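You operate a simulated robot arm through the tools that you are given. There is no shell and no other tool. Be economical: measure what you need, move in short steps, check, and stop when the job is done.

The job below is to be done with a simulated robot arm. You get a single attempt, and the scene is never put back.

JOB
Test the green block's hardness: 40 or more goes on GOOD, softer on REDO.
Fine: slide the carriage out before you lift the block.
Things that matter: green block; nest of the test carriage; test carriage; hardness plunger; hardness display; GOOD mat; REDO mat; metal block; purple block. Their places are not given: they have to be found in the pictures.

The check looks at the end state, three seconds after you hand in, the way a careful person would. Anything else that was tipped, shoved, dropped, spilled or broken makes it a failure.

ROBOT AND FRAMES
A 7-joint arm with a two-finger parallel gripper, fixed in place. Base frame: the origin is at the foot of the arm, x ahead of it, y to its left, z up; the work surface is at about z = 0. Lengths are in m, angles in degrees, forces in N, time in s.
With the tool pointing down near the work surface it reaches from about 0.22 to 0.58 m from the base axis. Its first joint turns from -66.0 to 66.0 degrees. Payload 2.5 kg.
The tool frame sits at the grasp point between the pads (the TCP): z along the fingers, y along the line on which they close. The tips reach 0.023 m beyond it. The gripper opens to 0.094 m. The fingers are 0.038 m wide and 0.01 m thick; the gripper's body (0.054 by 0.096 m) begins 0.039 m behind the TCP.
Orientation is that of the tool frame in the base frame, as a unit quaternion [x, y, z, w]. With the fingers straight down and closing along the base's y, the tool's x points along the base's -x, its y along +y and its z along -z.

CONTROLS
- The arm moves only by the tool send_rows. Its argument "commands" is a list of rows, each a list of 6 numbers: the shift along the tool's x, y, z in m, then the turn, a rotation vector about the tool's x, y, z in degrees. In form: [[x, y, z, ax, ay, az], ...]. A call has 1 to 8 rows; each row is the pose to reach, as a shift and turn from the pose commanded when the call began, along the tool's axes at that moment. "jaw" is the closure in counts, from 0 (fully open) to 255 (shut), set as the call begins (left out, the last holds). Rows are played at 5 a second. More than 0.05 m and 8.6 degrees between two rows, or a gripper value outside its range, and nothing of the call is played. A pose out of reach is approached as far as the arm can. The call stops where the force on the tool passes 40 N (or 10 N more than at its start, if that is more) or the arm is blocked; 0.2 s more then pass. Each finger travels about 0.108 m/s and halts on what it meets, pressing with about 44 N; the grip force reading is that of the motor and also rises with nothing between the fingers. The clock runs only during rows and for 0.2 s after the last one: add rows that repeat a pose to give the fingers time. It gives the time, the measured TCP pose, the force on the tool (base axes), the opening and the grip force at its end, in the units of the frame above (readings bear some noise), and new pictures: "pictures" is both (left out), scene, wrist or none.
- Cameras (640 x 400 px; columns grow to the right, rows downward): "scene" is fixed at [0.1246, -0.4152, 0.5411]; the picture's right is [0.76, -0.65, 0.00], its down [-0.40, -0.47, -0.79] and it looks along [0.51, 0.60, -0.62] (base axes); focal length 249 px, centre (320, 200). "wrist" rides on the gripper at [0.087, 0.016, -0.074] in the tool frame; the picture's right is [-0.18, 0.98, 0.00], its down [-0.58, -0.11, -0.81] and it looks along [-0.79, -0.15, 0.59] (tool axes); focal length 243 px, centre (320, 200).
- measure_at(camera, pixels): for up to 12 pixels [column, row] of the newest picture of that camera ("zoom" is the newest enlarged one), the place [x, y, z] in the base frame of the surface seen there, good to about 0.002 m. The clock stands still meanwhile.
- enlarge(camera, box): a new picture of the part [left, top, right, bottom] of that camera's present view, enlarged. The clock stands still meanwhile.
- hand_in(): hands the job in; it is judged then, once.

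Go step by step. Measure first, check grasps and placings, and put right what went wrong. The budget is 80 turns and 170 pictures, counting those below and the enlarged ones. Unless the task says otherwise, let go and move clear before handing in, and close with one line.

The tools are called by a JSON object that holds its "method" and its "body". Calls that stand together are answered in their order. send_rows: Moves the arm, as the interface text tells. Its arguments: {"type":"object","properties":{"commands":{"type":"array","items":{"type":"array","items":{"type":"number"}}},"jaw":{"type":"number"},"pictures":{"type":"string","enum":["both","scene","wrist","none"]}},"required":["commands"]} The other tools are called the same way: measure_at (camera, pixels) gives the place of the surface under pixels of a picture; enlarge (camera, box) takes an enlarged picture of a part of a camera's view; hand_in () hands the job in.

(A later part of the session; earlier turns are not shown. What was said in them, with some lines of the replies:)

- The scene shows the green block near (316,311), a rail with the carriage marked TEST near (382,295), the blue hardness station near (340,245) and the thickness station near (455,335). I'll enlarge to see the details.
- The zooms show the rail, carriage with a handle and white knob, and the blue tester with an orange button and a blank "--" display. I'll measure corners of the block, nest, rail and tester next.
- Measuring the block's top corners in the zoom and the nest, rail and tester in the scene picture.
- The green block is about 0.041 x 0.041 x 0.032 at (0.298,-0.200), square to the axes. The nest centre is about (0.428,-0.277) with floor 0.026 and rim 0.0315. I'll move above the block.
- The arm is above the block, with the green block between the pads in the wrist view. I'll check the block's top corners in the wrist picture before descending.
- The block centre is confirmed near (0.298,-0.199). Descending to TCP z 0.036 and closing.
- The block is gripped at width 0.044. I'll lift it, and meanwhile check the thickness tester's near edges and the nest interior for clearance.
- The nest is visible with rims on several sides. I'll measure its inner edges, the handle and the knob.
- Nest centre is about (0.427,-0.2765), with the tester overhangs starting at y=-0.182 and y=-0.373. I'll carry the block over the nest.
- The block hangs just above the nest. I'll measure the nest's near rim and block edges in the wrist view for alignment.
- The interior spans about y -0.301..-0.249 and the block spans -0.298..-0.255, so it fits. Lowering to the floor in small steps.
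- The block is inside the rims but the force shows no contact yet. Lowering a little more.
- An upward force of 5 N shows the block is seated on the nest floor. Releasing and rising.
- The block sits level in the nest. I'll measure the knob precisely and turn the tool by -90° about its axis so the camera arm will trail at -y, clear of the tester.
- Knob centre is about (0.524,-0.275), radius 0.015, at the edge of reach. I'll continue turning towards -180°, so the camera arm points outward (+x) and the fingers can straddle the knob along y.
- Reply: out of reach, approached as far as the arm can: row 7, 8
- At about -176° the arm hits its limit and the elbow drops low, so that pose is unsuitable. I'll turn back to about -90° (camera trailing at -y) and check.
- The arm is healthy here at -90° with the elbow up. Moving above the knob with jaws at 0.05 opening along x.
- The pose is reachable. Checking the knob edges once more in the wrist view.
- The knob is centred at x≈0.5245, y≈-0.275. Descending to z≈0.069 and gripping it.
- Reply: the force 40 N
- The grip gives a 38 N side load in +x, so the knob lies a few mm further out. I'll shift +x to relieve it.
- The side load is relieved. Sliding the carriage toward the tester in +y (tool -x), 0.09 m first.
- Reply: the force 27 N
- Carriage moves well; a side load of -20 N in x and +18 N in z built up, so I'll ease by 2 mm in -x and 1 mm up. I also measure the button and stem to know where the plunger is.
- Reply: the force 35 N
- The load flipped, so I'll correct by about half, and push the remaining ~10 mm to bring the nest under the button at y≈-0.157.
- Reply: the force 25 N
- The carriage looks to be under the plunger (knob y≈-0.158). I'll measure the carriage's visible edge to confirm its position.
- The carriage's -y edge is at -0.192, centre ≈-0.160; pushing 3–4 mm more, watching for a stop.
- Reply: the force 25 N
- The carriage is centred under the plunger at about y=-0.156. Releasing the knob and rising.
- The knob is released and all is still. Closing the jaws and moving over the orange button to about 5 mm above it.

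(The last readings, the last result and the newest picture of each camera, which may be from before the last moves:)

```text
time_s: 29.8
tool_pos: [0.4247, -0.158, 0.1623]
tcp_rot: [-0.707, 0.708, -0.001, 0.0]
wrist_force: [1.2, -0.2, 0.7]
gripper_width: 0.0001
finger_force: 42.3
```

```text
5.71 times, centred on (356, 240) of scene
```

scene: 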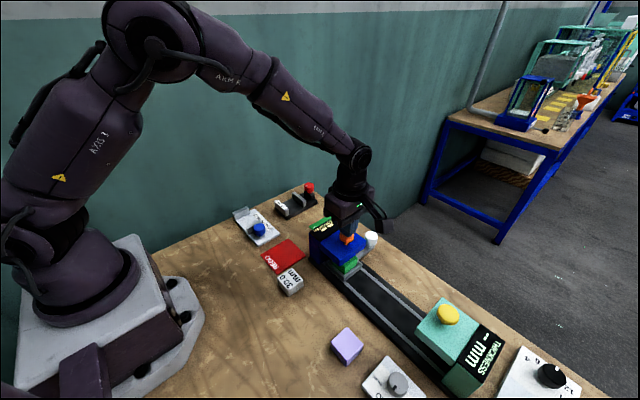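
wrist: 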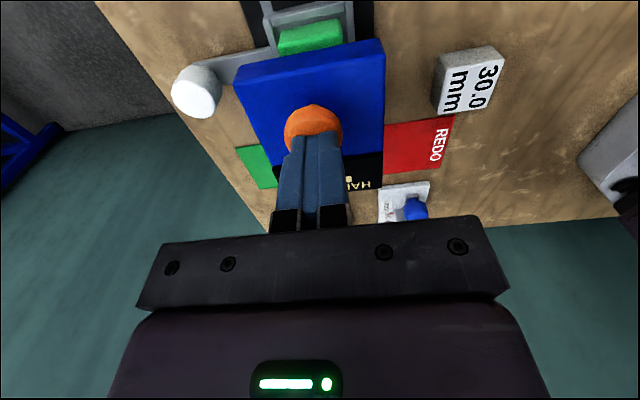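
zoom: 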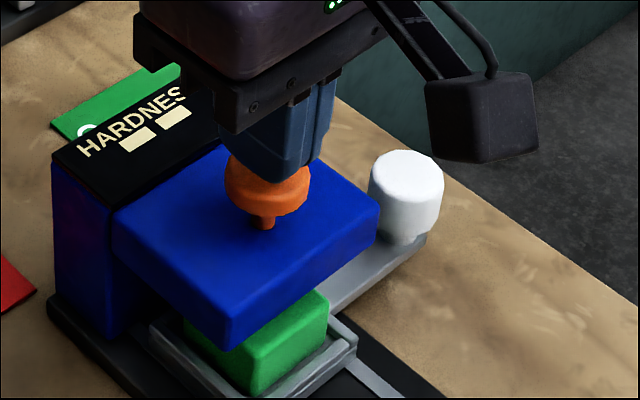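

The closed fingertips are over the button. Pressing down in small steps, relying on the force stop.

{"method": "send_rows", "body": {"commands": [[0, -0.002, 0.005, 0, 0, 0], [0, -0.002, 0.009, 0, 0, 0], [0, -0.002, 0.012, 0, 0, 0], [0, -0.002, 0.015, 0, 0, 0], [0, -0.002, 0.018, 0, 0, 0], [0, -0.002, 0.021, 0, 0, 0]], "pictures": "scene"}}

{"method": "enlarge", "body": {"camera": "scene", "box": [300, 205, 412, 275]}}

```text
time_s: 31.4
tool_pos: [0.4289, -0.158, 0.1455]
tcp_rot: [-0.707, 0.707, -0.001, -0.001]
wrist_force: [-5.8, 1.1, 11.0]
gripper_width: 0.0
finger_force: 42.7
stopped in row 6: the force on the tool passed its limit (the readings are from after the stop); the commanded pose is now the measured one
```

scene: 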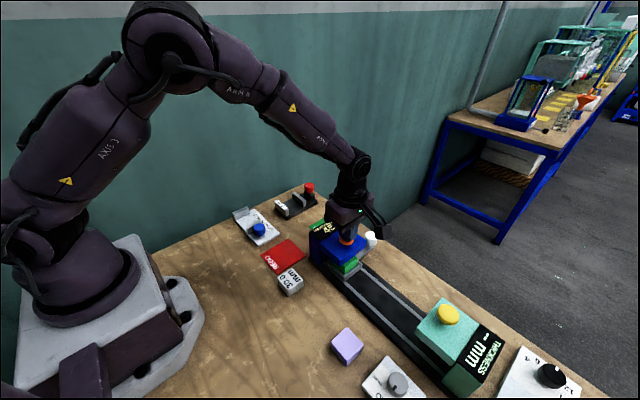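

```text
5.71 times, centred on (356, 240) of scene
```

zoom: 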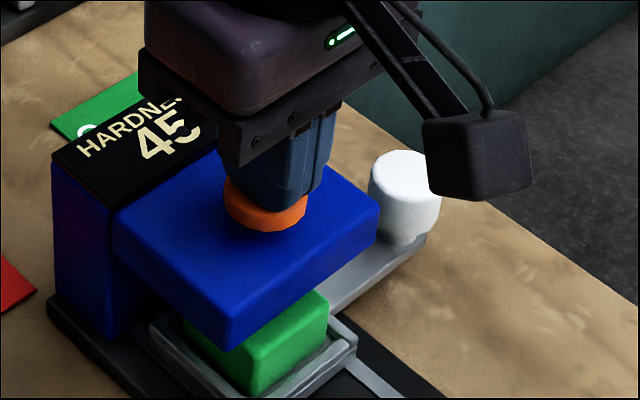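

The display reads 45 with the plunger bottomed. I'll rise clear and re-read it.

{"method": "send_rows", "body": {"commands": [[0, 0, -0.02, 0, 0, 0], [0, 0, -0.05, 0, 0, 0], [0, 0, -0.08, 0, 0, 0], [0, 0, -0.08, 0, 0, 0]], "pictures": "scene"}}

{"method": "enlarge", "body": {"camera": "scene", "box": [300, 205, 364, 245]}}

```text
time_s: 32.4
tool_pos: [0.4287, -0.1581, 0.2259]
tcp_rot: [-0.706, 0.708, 0.0, 0.0]
wrist_force: [1.0, 0.5, 0.5]
gripper_width: 0.0
finger_force: 42.6
```

scene: 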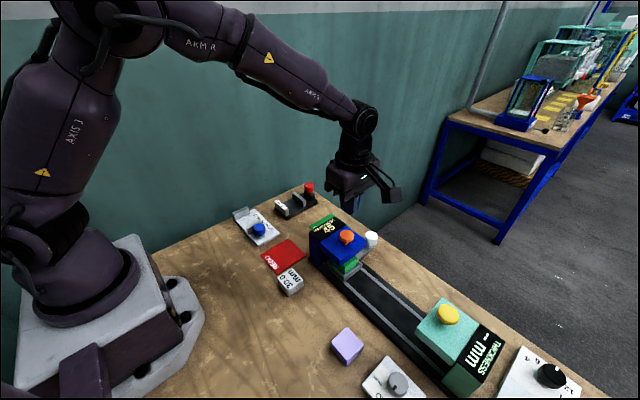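

```text
10.00 times, centred on (332, 225) of scene
```

zoom: 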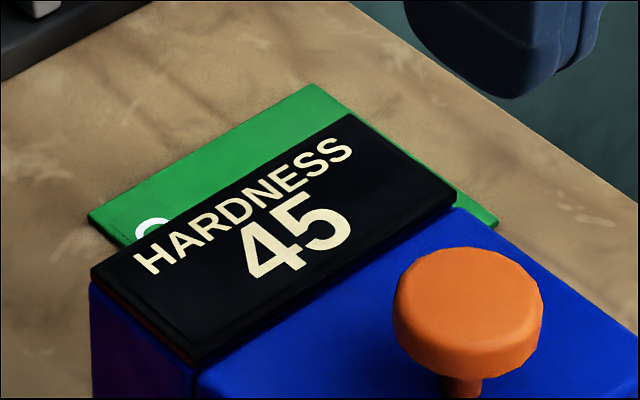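

The display holds 45, which is 40 or more, so the block goes on GOOD. Back to the knob at (0.528,-0.156) to slide the carriage out.

{"method": "send_rows", "body": {"commands": [[-0.001, -0.033, 0, 0, 0, 0], [-0.002, -0.066, 0, 0, 0, 0], [-0.002, -0.1, 0, 0, 0, 0], [-0.002, -0.1, 0.04, 0, 0, 0], [-0.002, -0.1, 0.08, 0, 0, 0], [-0.002, -0.1, 0.12, 0, 0, 0], [-0.002, -0.1, 0.1545, 0, 0, 0], [-0.002, -0.1, 0.1545, 0, 0, 0]], "jaw": 120, "pictures": "wrist"}}

{"method": "send_rows", "body": {"commands": [[0, 0, 0, 0, 0, 0], [0, 0, 0, 0, 0, 0], [0, 0, 0, 0, 0, 0]], "jaw": 255, "pictures": "wrist"}}

```text
time_s: 34.2
tool_pos: [0.5289, -0.156, 0.07]
tcp_rot: [-0.707, 0.707, -0.001, 0.0]
wrist_force: [-0.7, -0.1, -0.3]
gripper_width: 0.0496
finger_force: 0.1
```

wrist: 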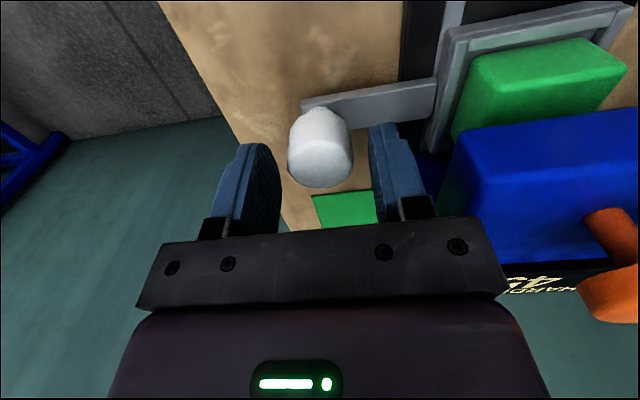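

```text
time_s: 35.0
tool_pos: [0.5269, -0.1549, 0.0702]
tcp_rot: [-0.707, 0.707, -0.001, -0.001]
wrist_force: [7.0, -1.5, -6.9]
gripper_width: 0.0335
finger_force: 45.3
```

wrist: 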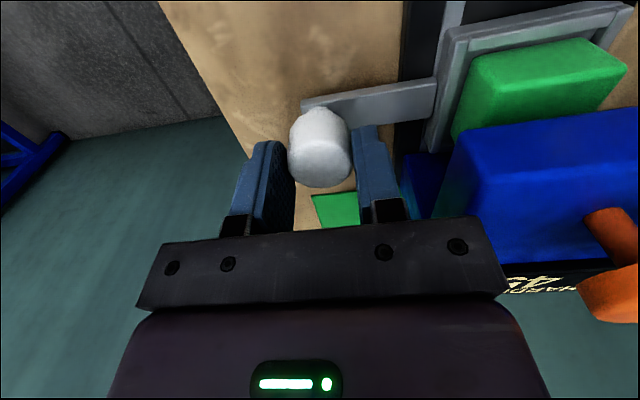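

Firm grip with only a light side load. Sliding the carriage out in -y (tool +x) by 0.12 m to its original place.

{"method": "send_rows", "body": {"commands": [[0.012, 0, 0, 0, 0, 0], [0.028, 0, 0, 0, 0, 0], [0.044, 0, 0, 0, 0, 0], [0.06, 0, 0, 0, 0, 0], [0.076, 0, 0, 0, 0, 0], [0.092, 0, 0, 0, 0, 0], [0.108, 0, 0, 0, 0, 0], [0.12, 0, 0, 0, 0, 0]]}}

{"method": "enlarge", "body": {"camera": "scene", "box": [340, 235, 452, 305]}}

```text
time_s: 36.8
tool_pos: [0.5265, -0.2761, 0.0705]
tcp_rot: [-0.706, 0.708, -0.001, 0.0]
wrist_force: [-2.6, 1.9, 4.3]
gripper_width: 0.0337
finger_force: 45.5
```

scene: 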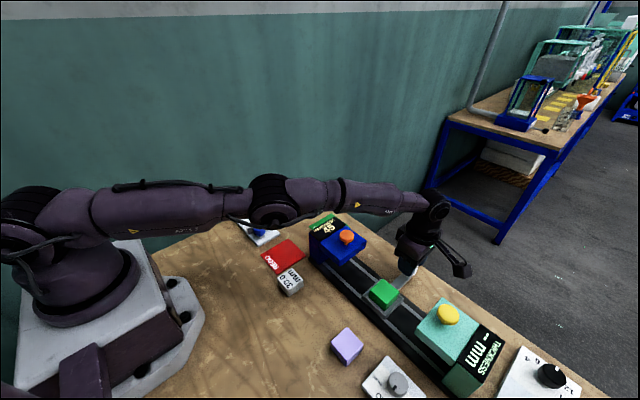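
wrist: 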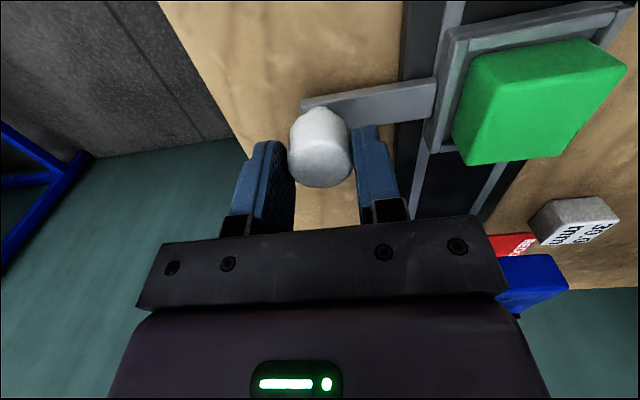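

```text
5.71 times, centred on (396, 270) of scene
```

zoom: 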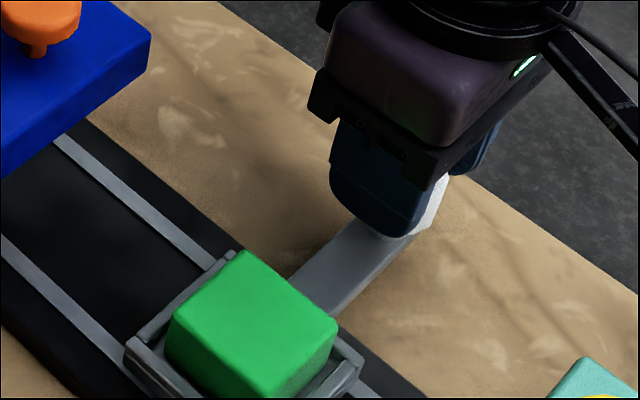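

The carriage is out with the block still in the nest. Releasing, rising, and turning the tool back to the default orientation.

{"method": "send_rows", "body": {"commands": [[0, 0, 0, 0, 0, 0], [0, 0, 0, 0, 0, 0], [0, 0, -0.03, 0, 0, 0], [0, 0, -0.07, 0, 0, 0], [0, 0, -0.11, 0, 0, 0], [0, 0, -0.15, 0, 0, 0]], "jaw": 120, "pictures": "none"}}

{"method": "send_rows", "body": {"commands": [[0, 0.015, 0, 0, 0, 8], [0, 0.03, 0, 0, 0, 16], [0, 0.045, 0, 0, 0, 24], [0, 0.06, 0, 0, 0, 32], [0, 0.075, 0, 0, 0, 40], [0, 0.09, 0, 0, 0, 48], [0, 0.1, 0, 0, 0, 56], [0, 0.1, 0, 0, 0, 64]], "pictures": "none"}}

{"method": "send_rows", "body": {"commands": [[0, 0, 0, 0, 0, 8], [0, 0, 0, 0, 0, 16], [0, 0, 0, 0, 0, 24], [0, 0, 0, 0, 0, 26], [0, 0, 0, 0, 0, 26]], "jaw": 0}}

{"method": "enlarge", "body": {"camera": "scene", "box": [350, 255, 430, 305]}}

```text
time_s: 38.2
tool_pos: [0.527, -0.2764, 0.2213]
tcp_rot: [-0.707, 0.707, -0.001, -0.001]
wrist_force: [0.2, -0.1, -0.2]
gripper_width: 0.0496
finger_force: 0.0
```

```text
time_s: 40.0
tool_pos: [0.4284, -0.2738, 0.2202]
tcp_rot: [-0.223, 0.975, 0.0, 0.0]
wrist_force: [-0.5, -0.1, -0.3]
gripper_width: 0.0498
finger_force: 0.1
```

```text
time_s: 41.2
tool_pos: [0.4281, -0.2743, 0.2204]
tcp_rot: [0.0, 1.0, 0.0, 0.0]
wrist_force: [-0.9, 0.8, 0.1]
gripper_width: 0.0939
finger_force: 0.0
```

scene: 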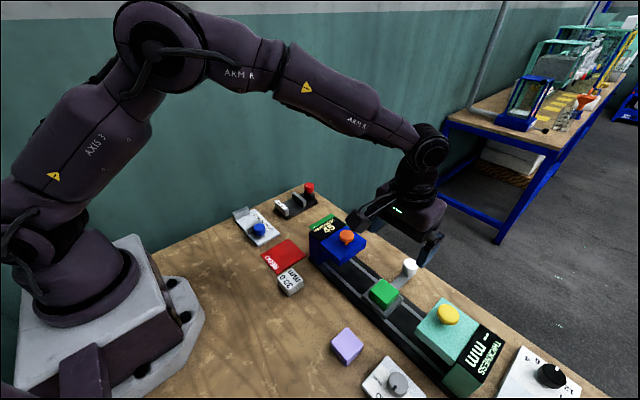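
wrist: 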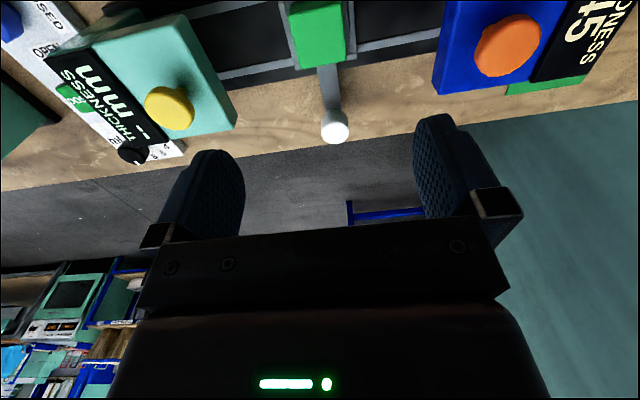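

```text
8.00 times, centred on (390, 280) of scene
```

zoom: 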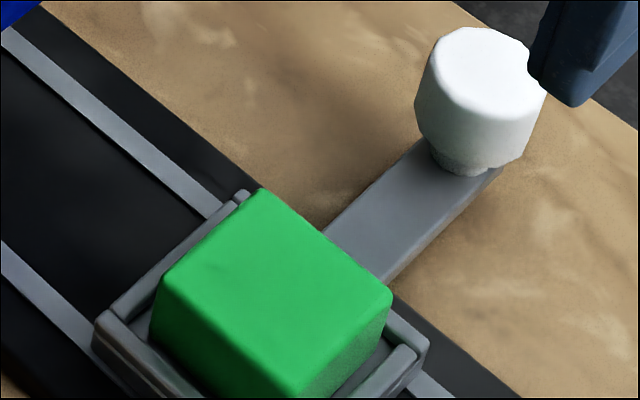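

The block is back at the original nest position, tool in default orientation. Measuring the block top for the grasp.

{"method": "measure_at", "body": {"camera": "zoom", "pixels": [[262, 196], [165, 285], [385, 295], [290, 385], [275, 290]]}}

{"method": "measure_at", "body": {"camera": "wrist", "pixels": [[302, 65], [345, 58], [320, 40], [510, 92], [580, 80], [600, 75]]}}

```text
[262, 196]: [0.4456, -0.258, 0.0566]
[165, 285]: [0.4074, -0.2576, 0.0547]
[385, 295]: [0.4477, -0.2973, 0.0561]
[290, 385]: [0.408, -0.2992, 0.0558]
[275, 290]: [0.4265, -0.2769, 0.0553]
```

```text
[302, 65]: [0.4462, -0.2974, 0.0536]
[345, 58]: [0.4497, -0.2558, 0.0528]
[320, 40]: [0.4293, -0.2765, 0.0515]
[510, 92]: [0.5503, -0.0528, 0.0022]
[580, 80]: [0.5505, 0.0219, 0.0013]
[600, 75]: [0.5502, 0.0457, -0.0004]
```

Block centre is (0.427,-0.277). Descending to z≈0.061 with open jaws and gripping.

{"method": "send_rows", "body": {"commands": [[0.001, -0.0025, 0.04, 0, 0, 0], [0.001, -0.0025, 0.08, 0, 0, 0], [0.001, -0.0025, 0.12, 0, 0, 0], [0.001, -0.0025, 0.15, 0, 0, 0], [0.001, -0.0025, 0.159, 0, 0, 0], [0.001, -0.0025, 0.159, 0, 0, 0]], "pictures": "none"}}

{"method": "send_rows", "body": {"commands": [[0, 0, 0, 0, 0, 0], [0, 0, 0, 0, 0, 0], [0, 0, 0, 0, 0, 0], [0, 0, 0, 0, 0, 0]], "jaw": 255, "pictures": "wrist"}}

```text
time_s: 42.6
tool_pos: [0.4283, -0.2781, 0.0605]
tcp_rot: [0.001, 1.0, -0.001, -0.001]
wrist_force: [-0.1, 0.4, -0.2]
gripper_width: 0.094
finger_force: 0.0
```

```text
time_s: 43.6
tool_pos: [0.4269, -0.2779, 0.062]
tcp_rot: [0.0, 1.0, -0.001, -0.001]
wrist_force: [0.6, -0.4, 0.0]
gripper_width: 0.0438
finger_force: 43.6
```

wrist: 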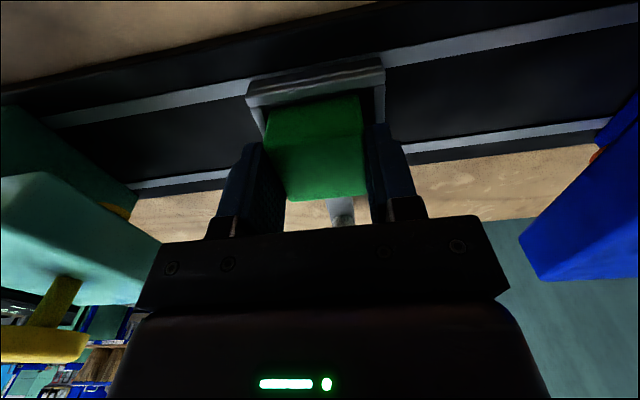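

Gripped at 0.044. Lifting well above the testers.

{"method": "send_rows", "body": {"commands": [[0, 0, -0.03, 0, 0, 0], [0, 0, -0.07, 0, 0, 0], [0, 0, -0.11, 0, 0, 0], [0, 0, -0.15, 0, 0, 0], [0, 0, -0.18, 0, 0, 0]], "pictures": "none"}}

{"method": "send_rows", "body": {"commands": [[0.005, 0.045, 0, 0, 0, 0], [0.01, 0.09, 0, 0, 0, 0], [0.015, 0.135, 0, 0, 0, 0], [0.02, 0.18, 0, 0, 0, 0], [0.02, 0.225, 0, 0, 0, 0], [0.02, 0.265, 0, 0, 0, 0], [0.02, 0.265, 0, 0, 0, 0]]}}

```text
time_s: 44.8
tool_pos: [0.4269, -0.2787, 0.2424]
tcp_rot: [0.0, 1.0, 0.0, -0.001]
wrist_force: [0.4, 0.7, 0.6]
gripper_width: 0.044
finger_force: 44.3
```

```text
time_s: 46.4
tool_pos: [0.4073, -0.0134, 0.2407]
tcp_rot: [0.0, 1.0, -0.001, 0.0]
wrist_force: [0.0, -0.1, -0.8]
gripper_width: 0.0441
finger_force: 44.0
```

scene: 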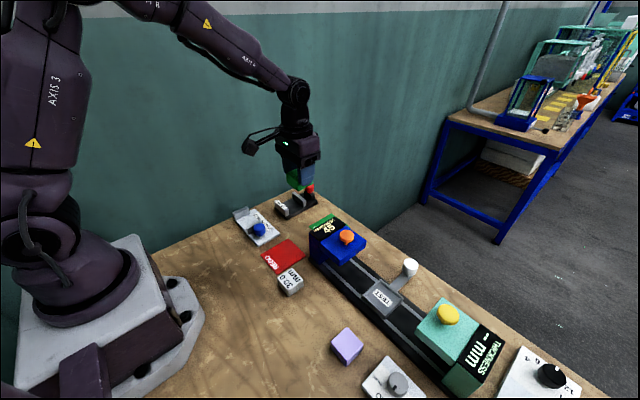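
wrist: 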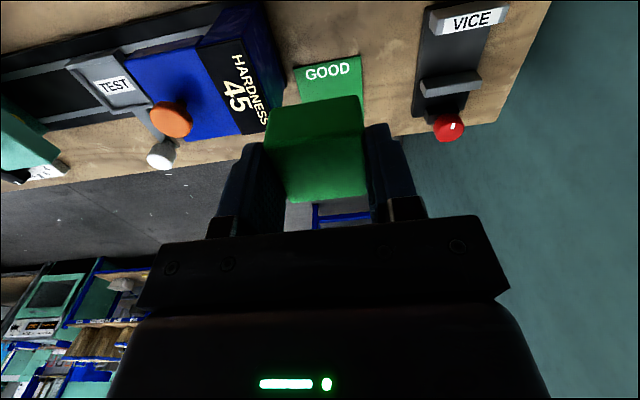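

The GOOD mat is visible at about (330,80), partly behind the block. Measuring its corners, the tester's back wall and the vice.

{"method": "measure_at", "body": {"camera": "wrist", "pixels": [[295, 68], [358, 57], [302, 100], [363, 95], [270, 45], [282, 98], [418, 20], [415, 100], [250, 20]]}}

{"method": "measure_at", "body": {"camera": "scene", "pixels": [[328, 216], [311, 228], [341, 229], [335, 222], [290, 216], [300, 212], [318, 204]]}}

```text
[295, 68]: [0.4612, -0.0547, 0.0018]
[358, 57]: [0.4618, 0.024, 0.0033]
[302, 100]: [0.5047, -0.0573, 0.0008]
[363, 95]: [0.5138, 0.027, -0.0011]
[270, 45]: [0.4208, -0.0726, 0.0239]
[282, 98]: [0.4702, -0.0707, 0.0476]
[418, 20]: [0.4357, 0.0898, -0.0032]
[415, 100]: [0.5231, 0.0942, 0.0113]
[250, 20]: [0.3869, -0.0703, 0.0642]
```

```text
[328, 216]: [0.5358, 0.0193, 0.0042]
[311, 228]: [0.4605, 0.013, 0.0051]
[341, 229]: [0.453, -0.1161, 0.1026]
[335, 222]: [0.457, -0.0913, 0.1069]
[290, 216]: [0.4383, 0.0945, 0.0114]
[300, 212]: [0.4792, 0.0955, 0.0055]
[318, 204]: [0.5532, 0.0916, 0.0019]
```

The mat spans about x 0.46–0.55, y -0.055–0.025. I'll carry the block above its centre (0.506,-0.013) and lower to just above.

{"method": "send_rows", "body": {"commands": [[-0.033, 0, 0, 0, 0, 0], [-0.066, 0, 0, 0, 0, 0], [-0.0985, 0, 0, 0, 0, 0], [-0.0985, 0, 0.045, 0, 0, 0], [-0.0985, 0, 0.09, 0, 0, 0], [-0.0985, 0, 0.135, 0, 0, 0], [-0.0985, 0, 0.175, 0, 0, 0], [-0.0985, 0, 0.19, 0, 0, 0]], "pictures": "wrist"}}

{"method": "enlarge", "body": {"camera": "scene", "box": [280, 180, 376, 240]}}

```text
time_s: 48.2
tool_pos: [0.5065, -0.0144, 0.0516]
tcp_rot: [0.0, 1.0, -0.001, 0.0]
wrist_force: [0.0, 0.0, -0.5]
gripper_width: 0.0438
finger_force: 44.0
```

wrist: 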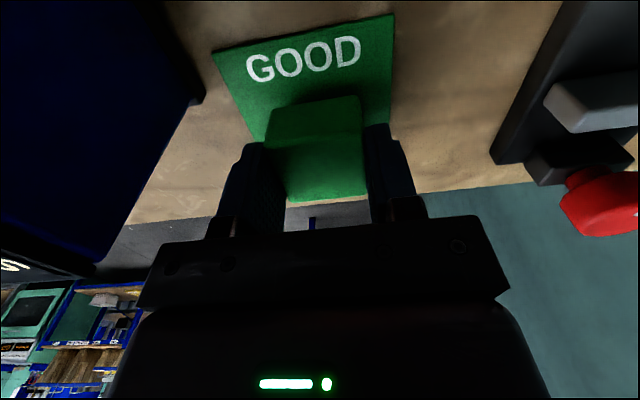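

```text
6.67 times, centred on (328, 210) of scene
```

zoom: 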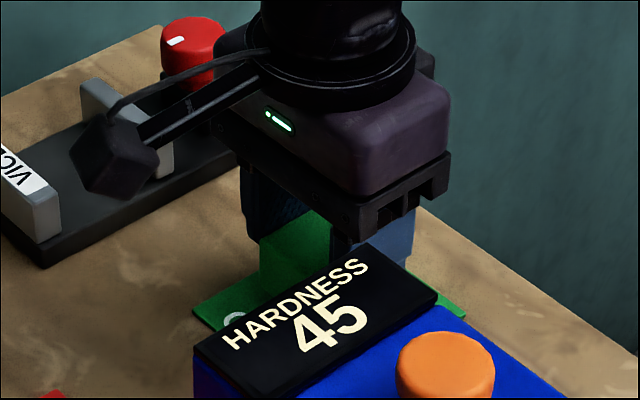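

The block is centred over the GOOD mat with clearance to the tester and vice. Lowering until contact.

{"method": "send_rows", "body": {"commands": [[0, 0, 0.004, 0, 0, 0], [0, 0, 0.007, 0, 0, 0], [0, 0, 0.009, 0, 0, 0], [0, 0, 0.0105, 0, 0, 0], [0, 0, 0.0105, 0, 0, 0]], "pictures": "none"}}

```text
time_s: 49.4
tool_pos: [0.5053, -0.0133, 0.0401]
tcp_rot: [0.0, 1.0, -0.001, 0.0]
wrist_force: [0.4, -0.2, 0.6]
gripper_width: 0.0439
finger_force: 44.0
```

{"method": "send_rows", "body": {"commands": [[0, 0, 0.001, 0, 0, 0], [0, 0, 0.002, 0, 0, 0], [0, 0, 0.002, 0, 0, 0]], "pictures": "none"}}

```text
time_s: 50.2
tool_pos: [0.5062, -0.0126, 0.0389]
tcp_rot: [0.0, 1.0, -0.001, 0.0]
wrist_force: [-6.6, 0.2, 20.7]
gripper_width: 0.0438
finger_force: 43.4
```

Contact with the mat at 20 N upward; backing off 1 mm, releasing and rising.

{"method": "send_rows", "body": {"commands": [[0, 0, -0.0007, 0, 0, 0], [0, 0, -0.0007, 0, 0, 0]], "pictures": "none"}}

{"method": "send_rows", "body": {"commands": [[0, 0, 0, 0, 0, 0], [0, 0, 0, 0, 0, 0], [0, 0, -0.03, 0, 0, 0], [0, 0, -0.07, 0, 0, 0], [0, 0, -0.11, 0, 0, 0], [0.02, 0, -0.15, 0, 0, 0], [0.06, 0, -0.17, 0, 0, 0], [0.1, 0, -0.18, 0, 0, 0]], "jaw": 110}}

{"method": "enlarge", "body": {"camera": "scene", "box": [260, 180, 420, 280]}}

```text
time_s: 50.8
tool_pos: [0.5072, -0.0131, 0.0405]
tcp_rot: [0.0, 1.0, 0.0, 0.002]
wrist_force: [2.2, 1.1, 12.9]
gripper_width: 0.044
finger_force: 44.3
```

```text
time_s: 52.6
tool_pos: [0.4051, -0.0125, 0.2192]
tcp_rot: [0.001, 1.0, -0.001, 0.0]
wrist_force: [0.2, -0.3, -0.3]
gripper_width: 0.0537
finger_force: 0.1
```

scene: 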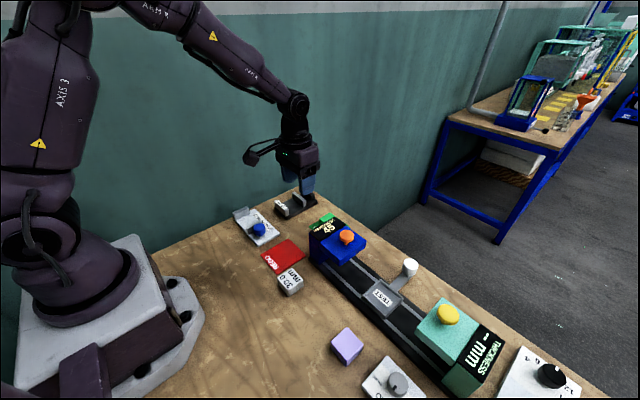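
wrist: 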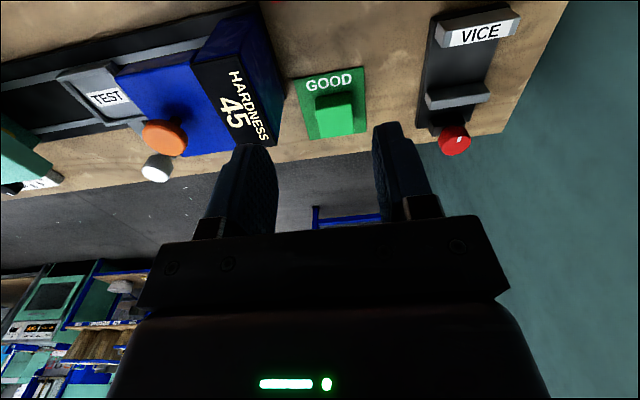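

```text
4.00 times, centred on (340, 230) of scene
```

zoom: 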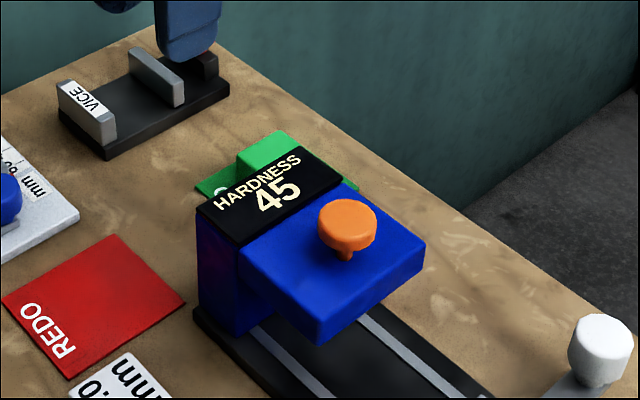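

The wrist view shows the green block at (333,115), flat and inside the GOOD mat. The carriage is out, the other items look undisturbed and the arm is clear, so I'm handing in.

{"method": "hand_in", "body": {}}

```text
The job is handed in.
```

The green block tested at hardness 45, so I slid the carriage out, lifted the block and placed it on the GOOD mat, then handed the job in.
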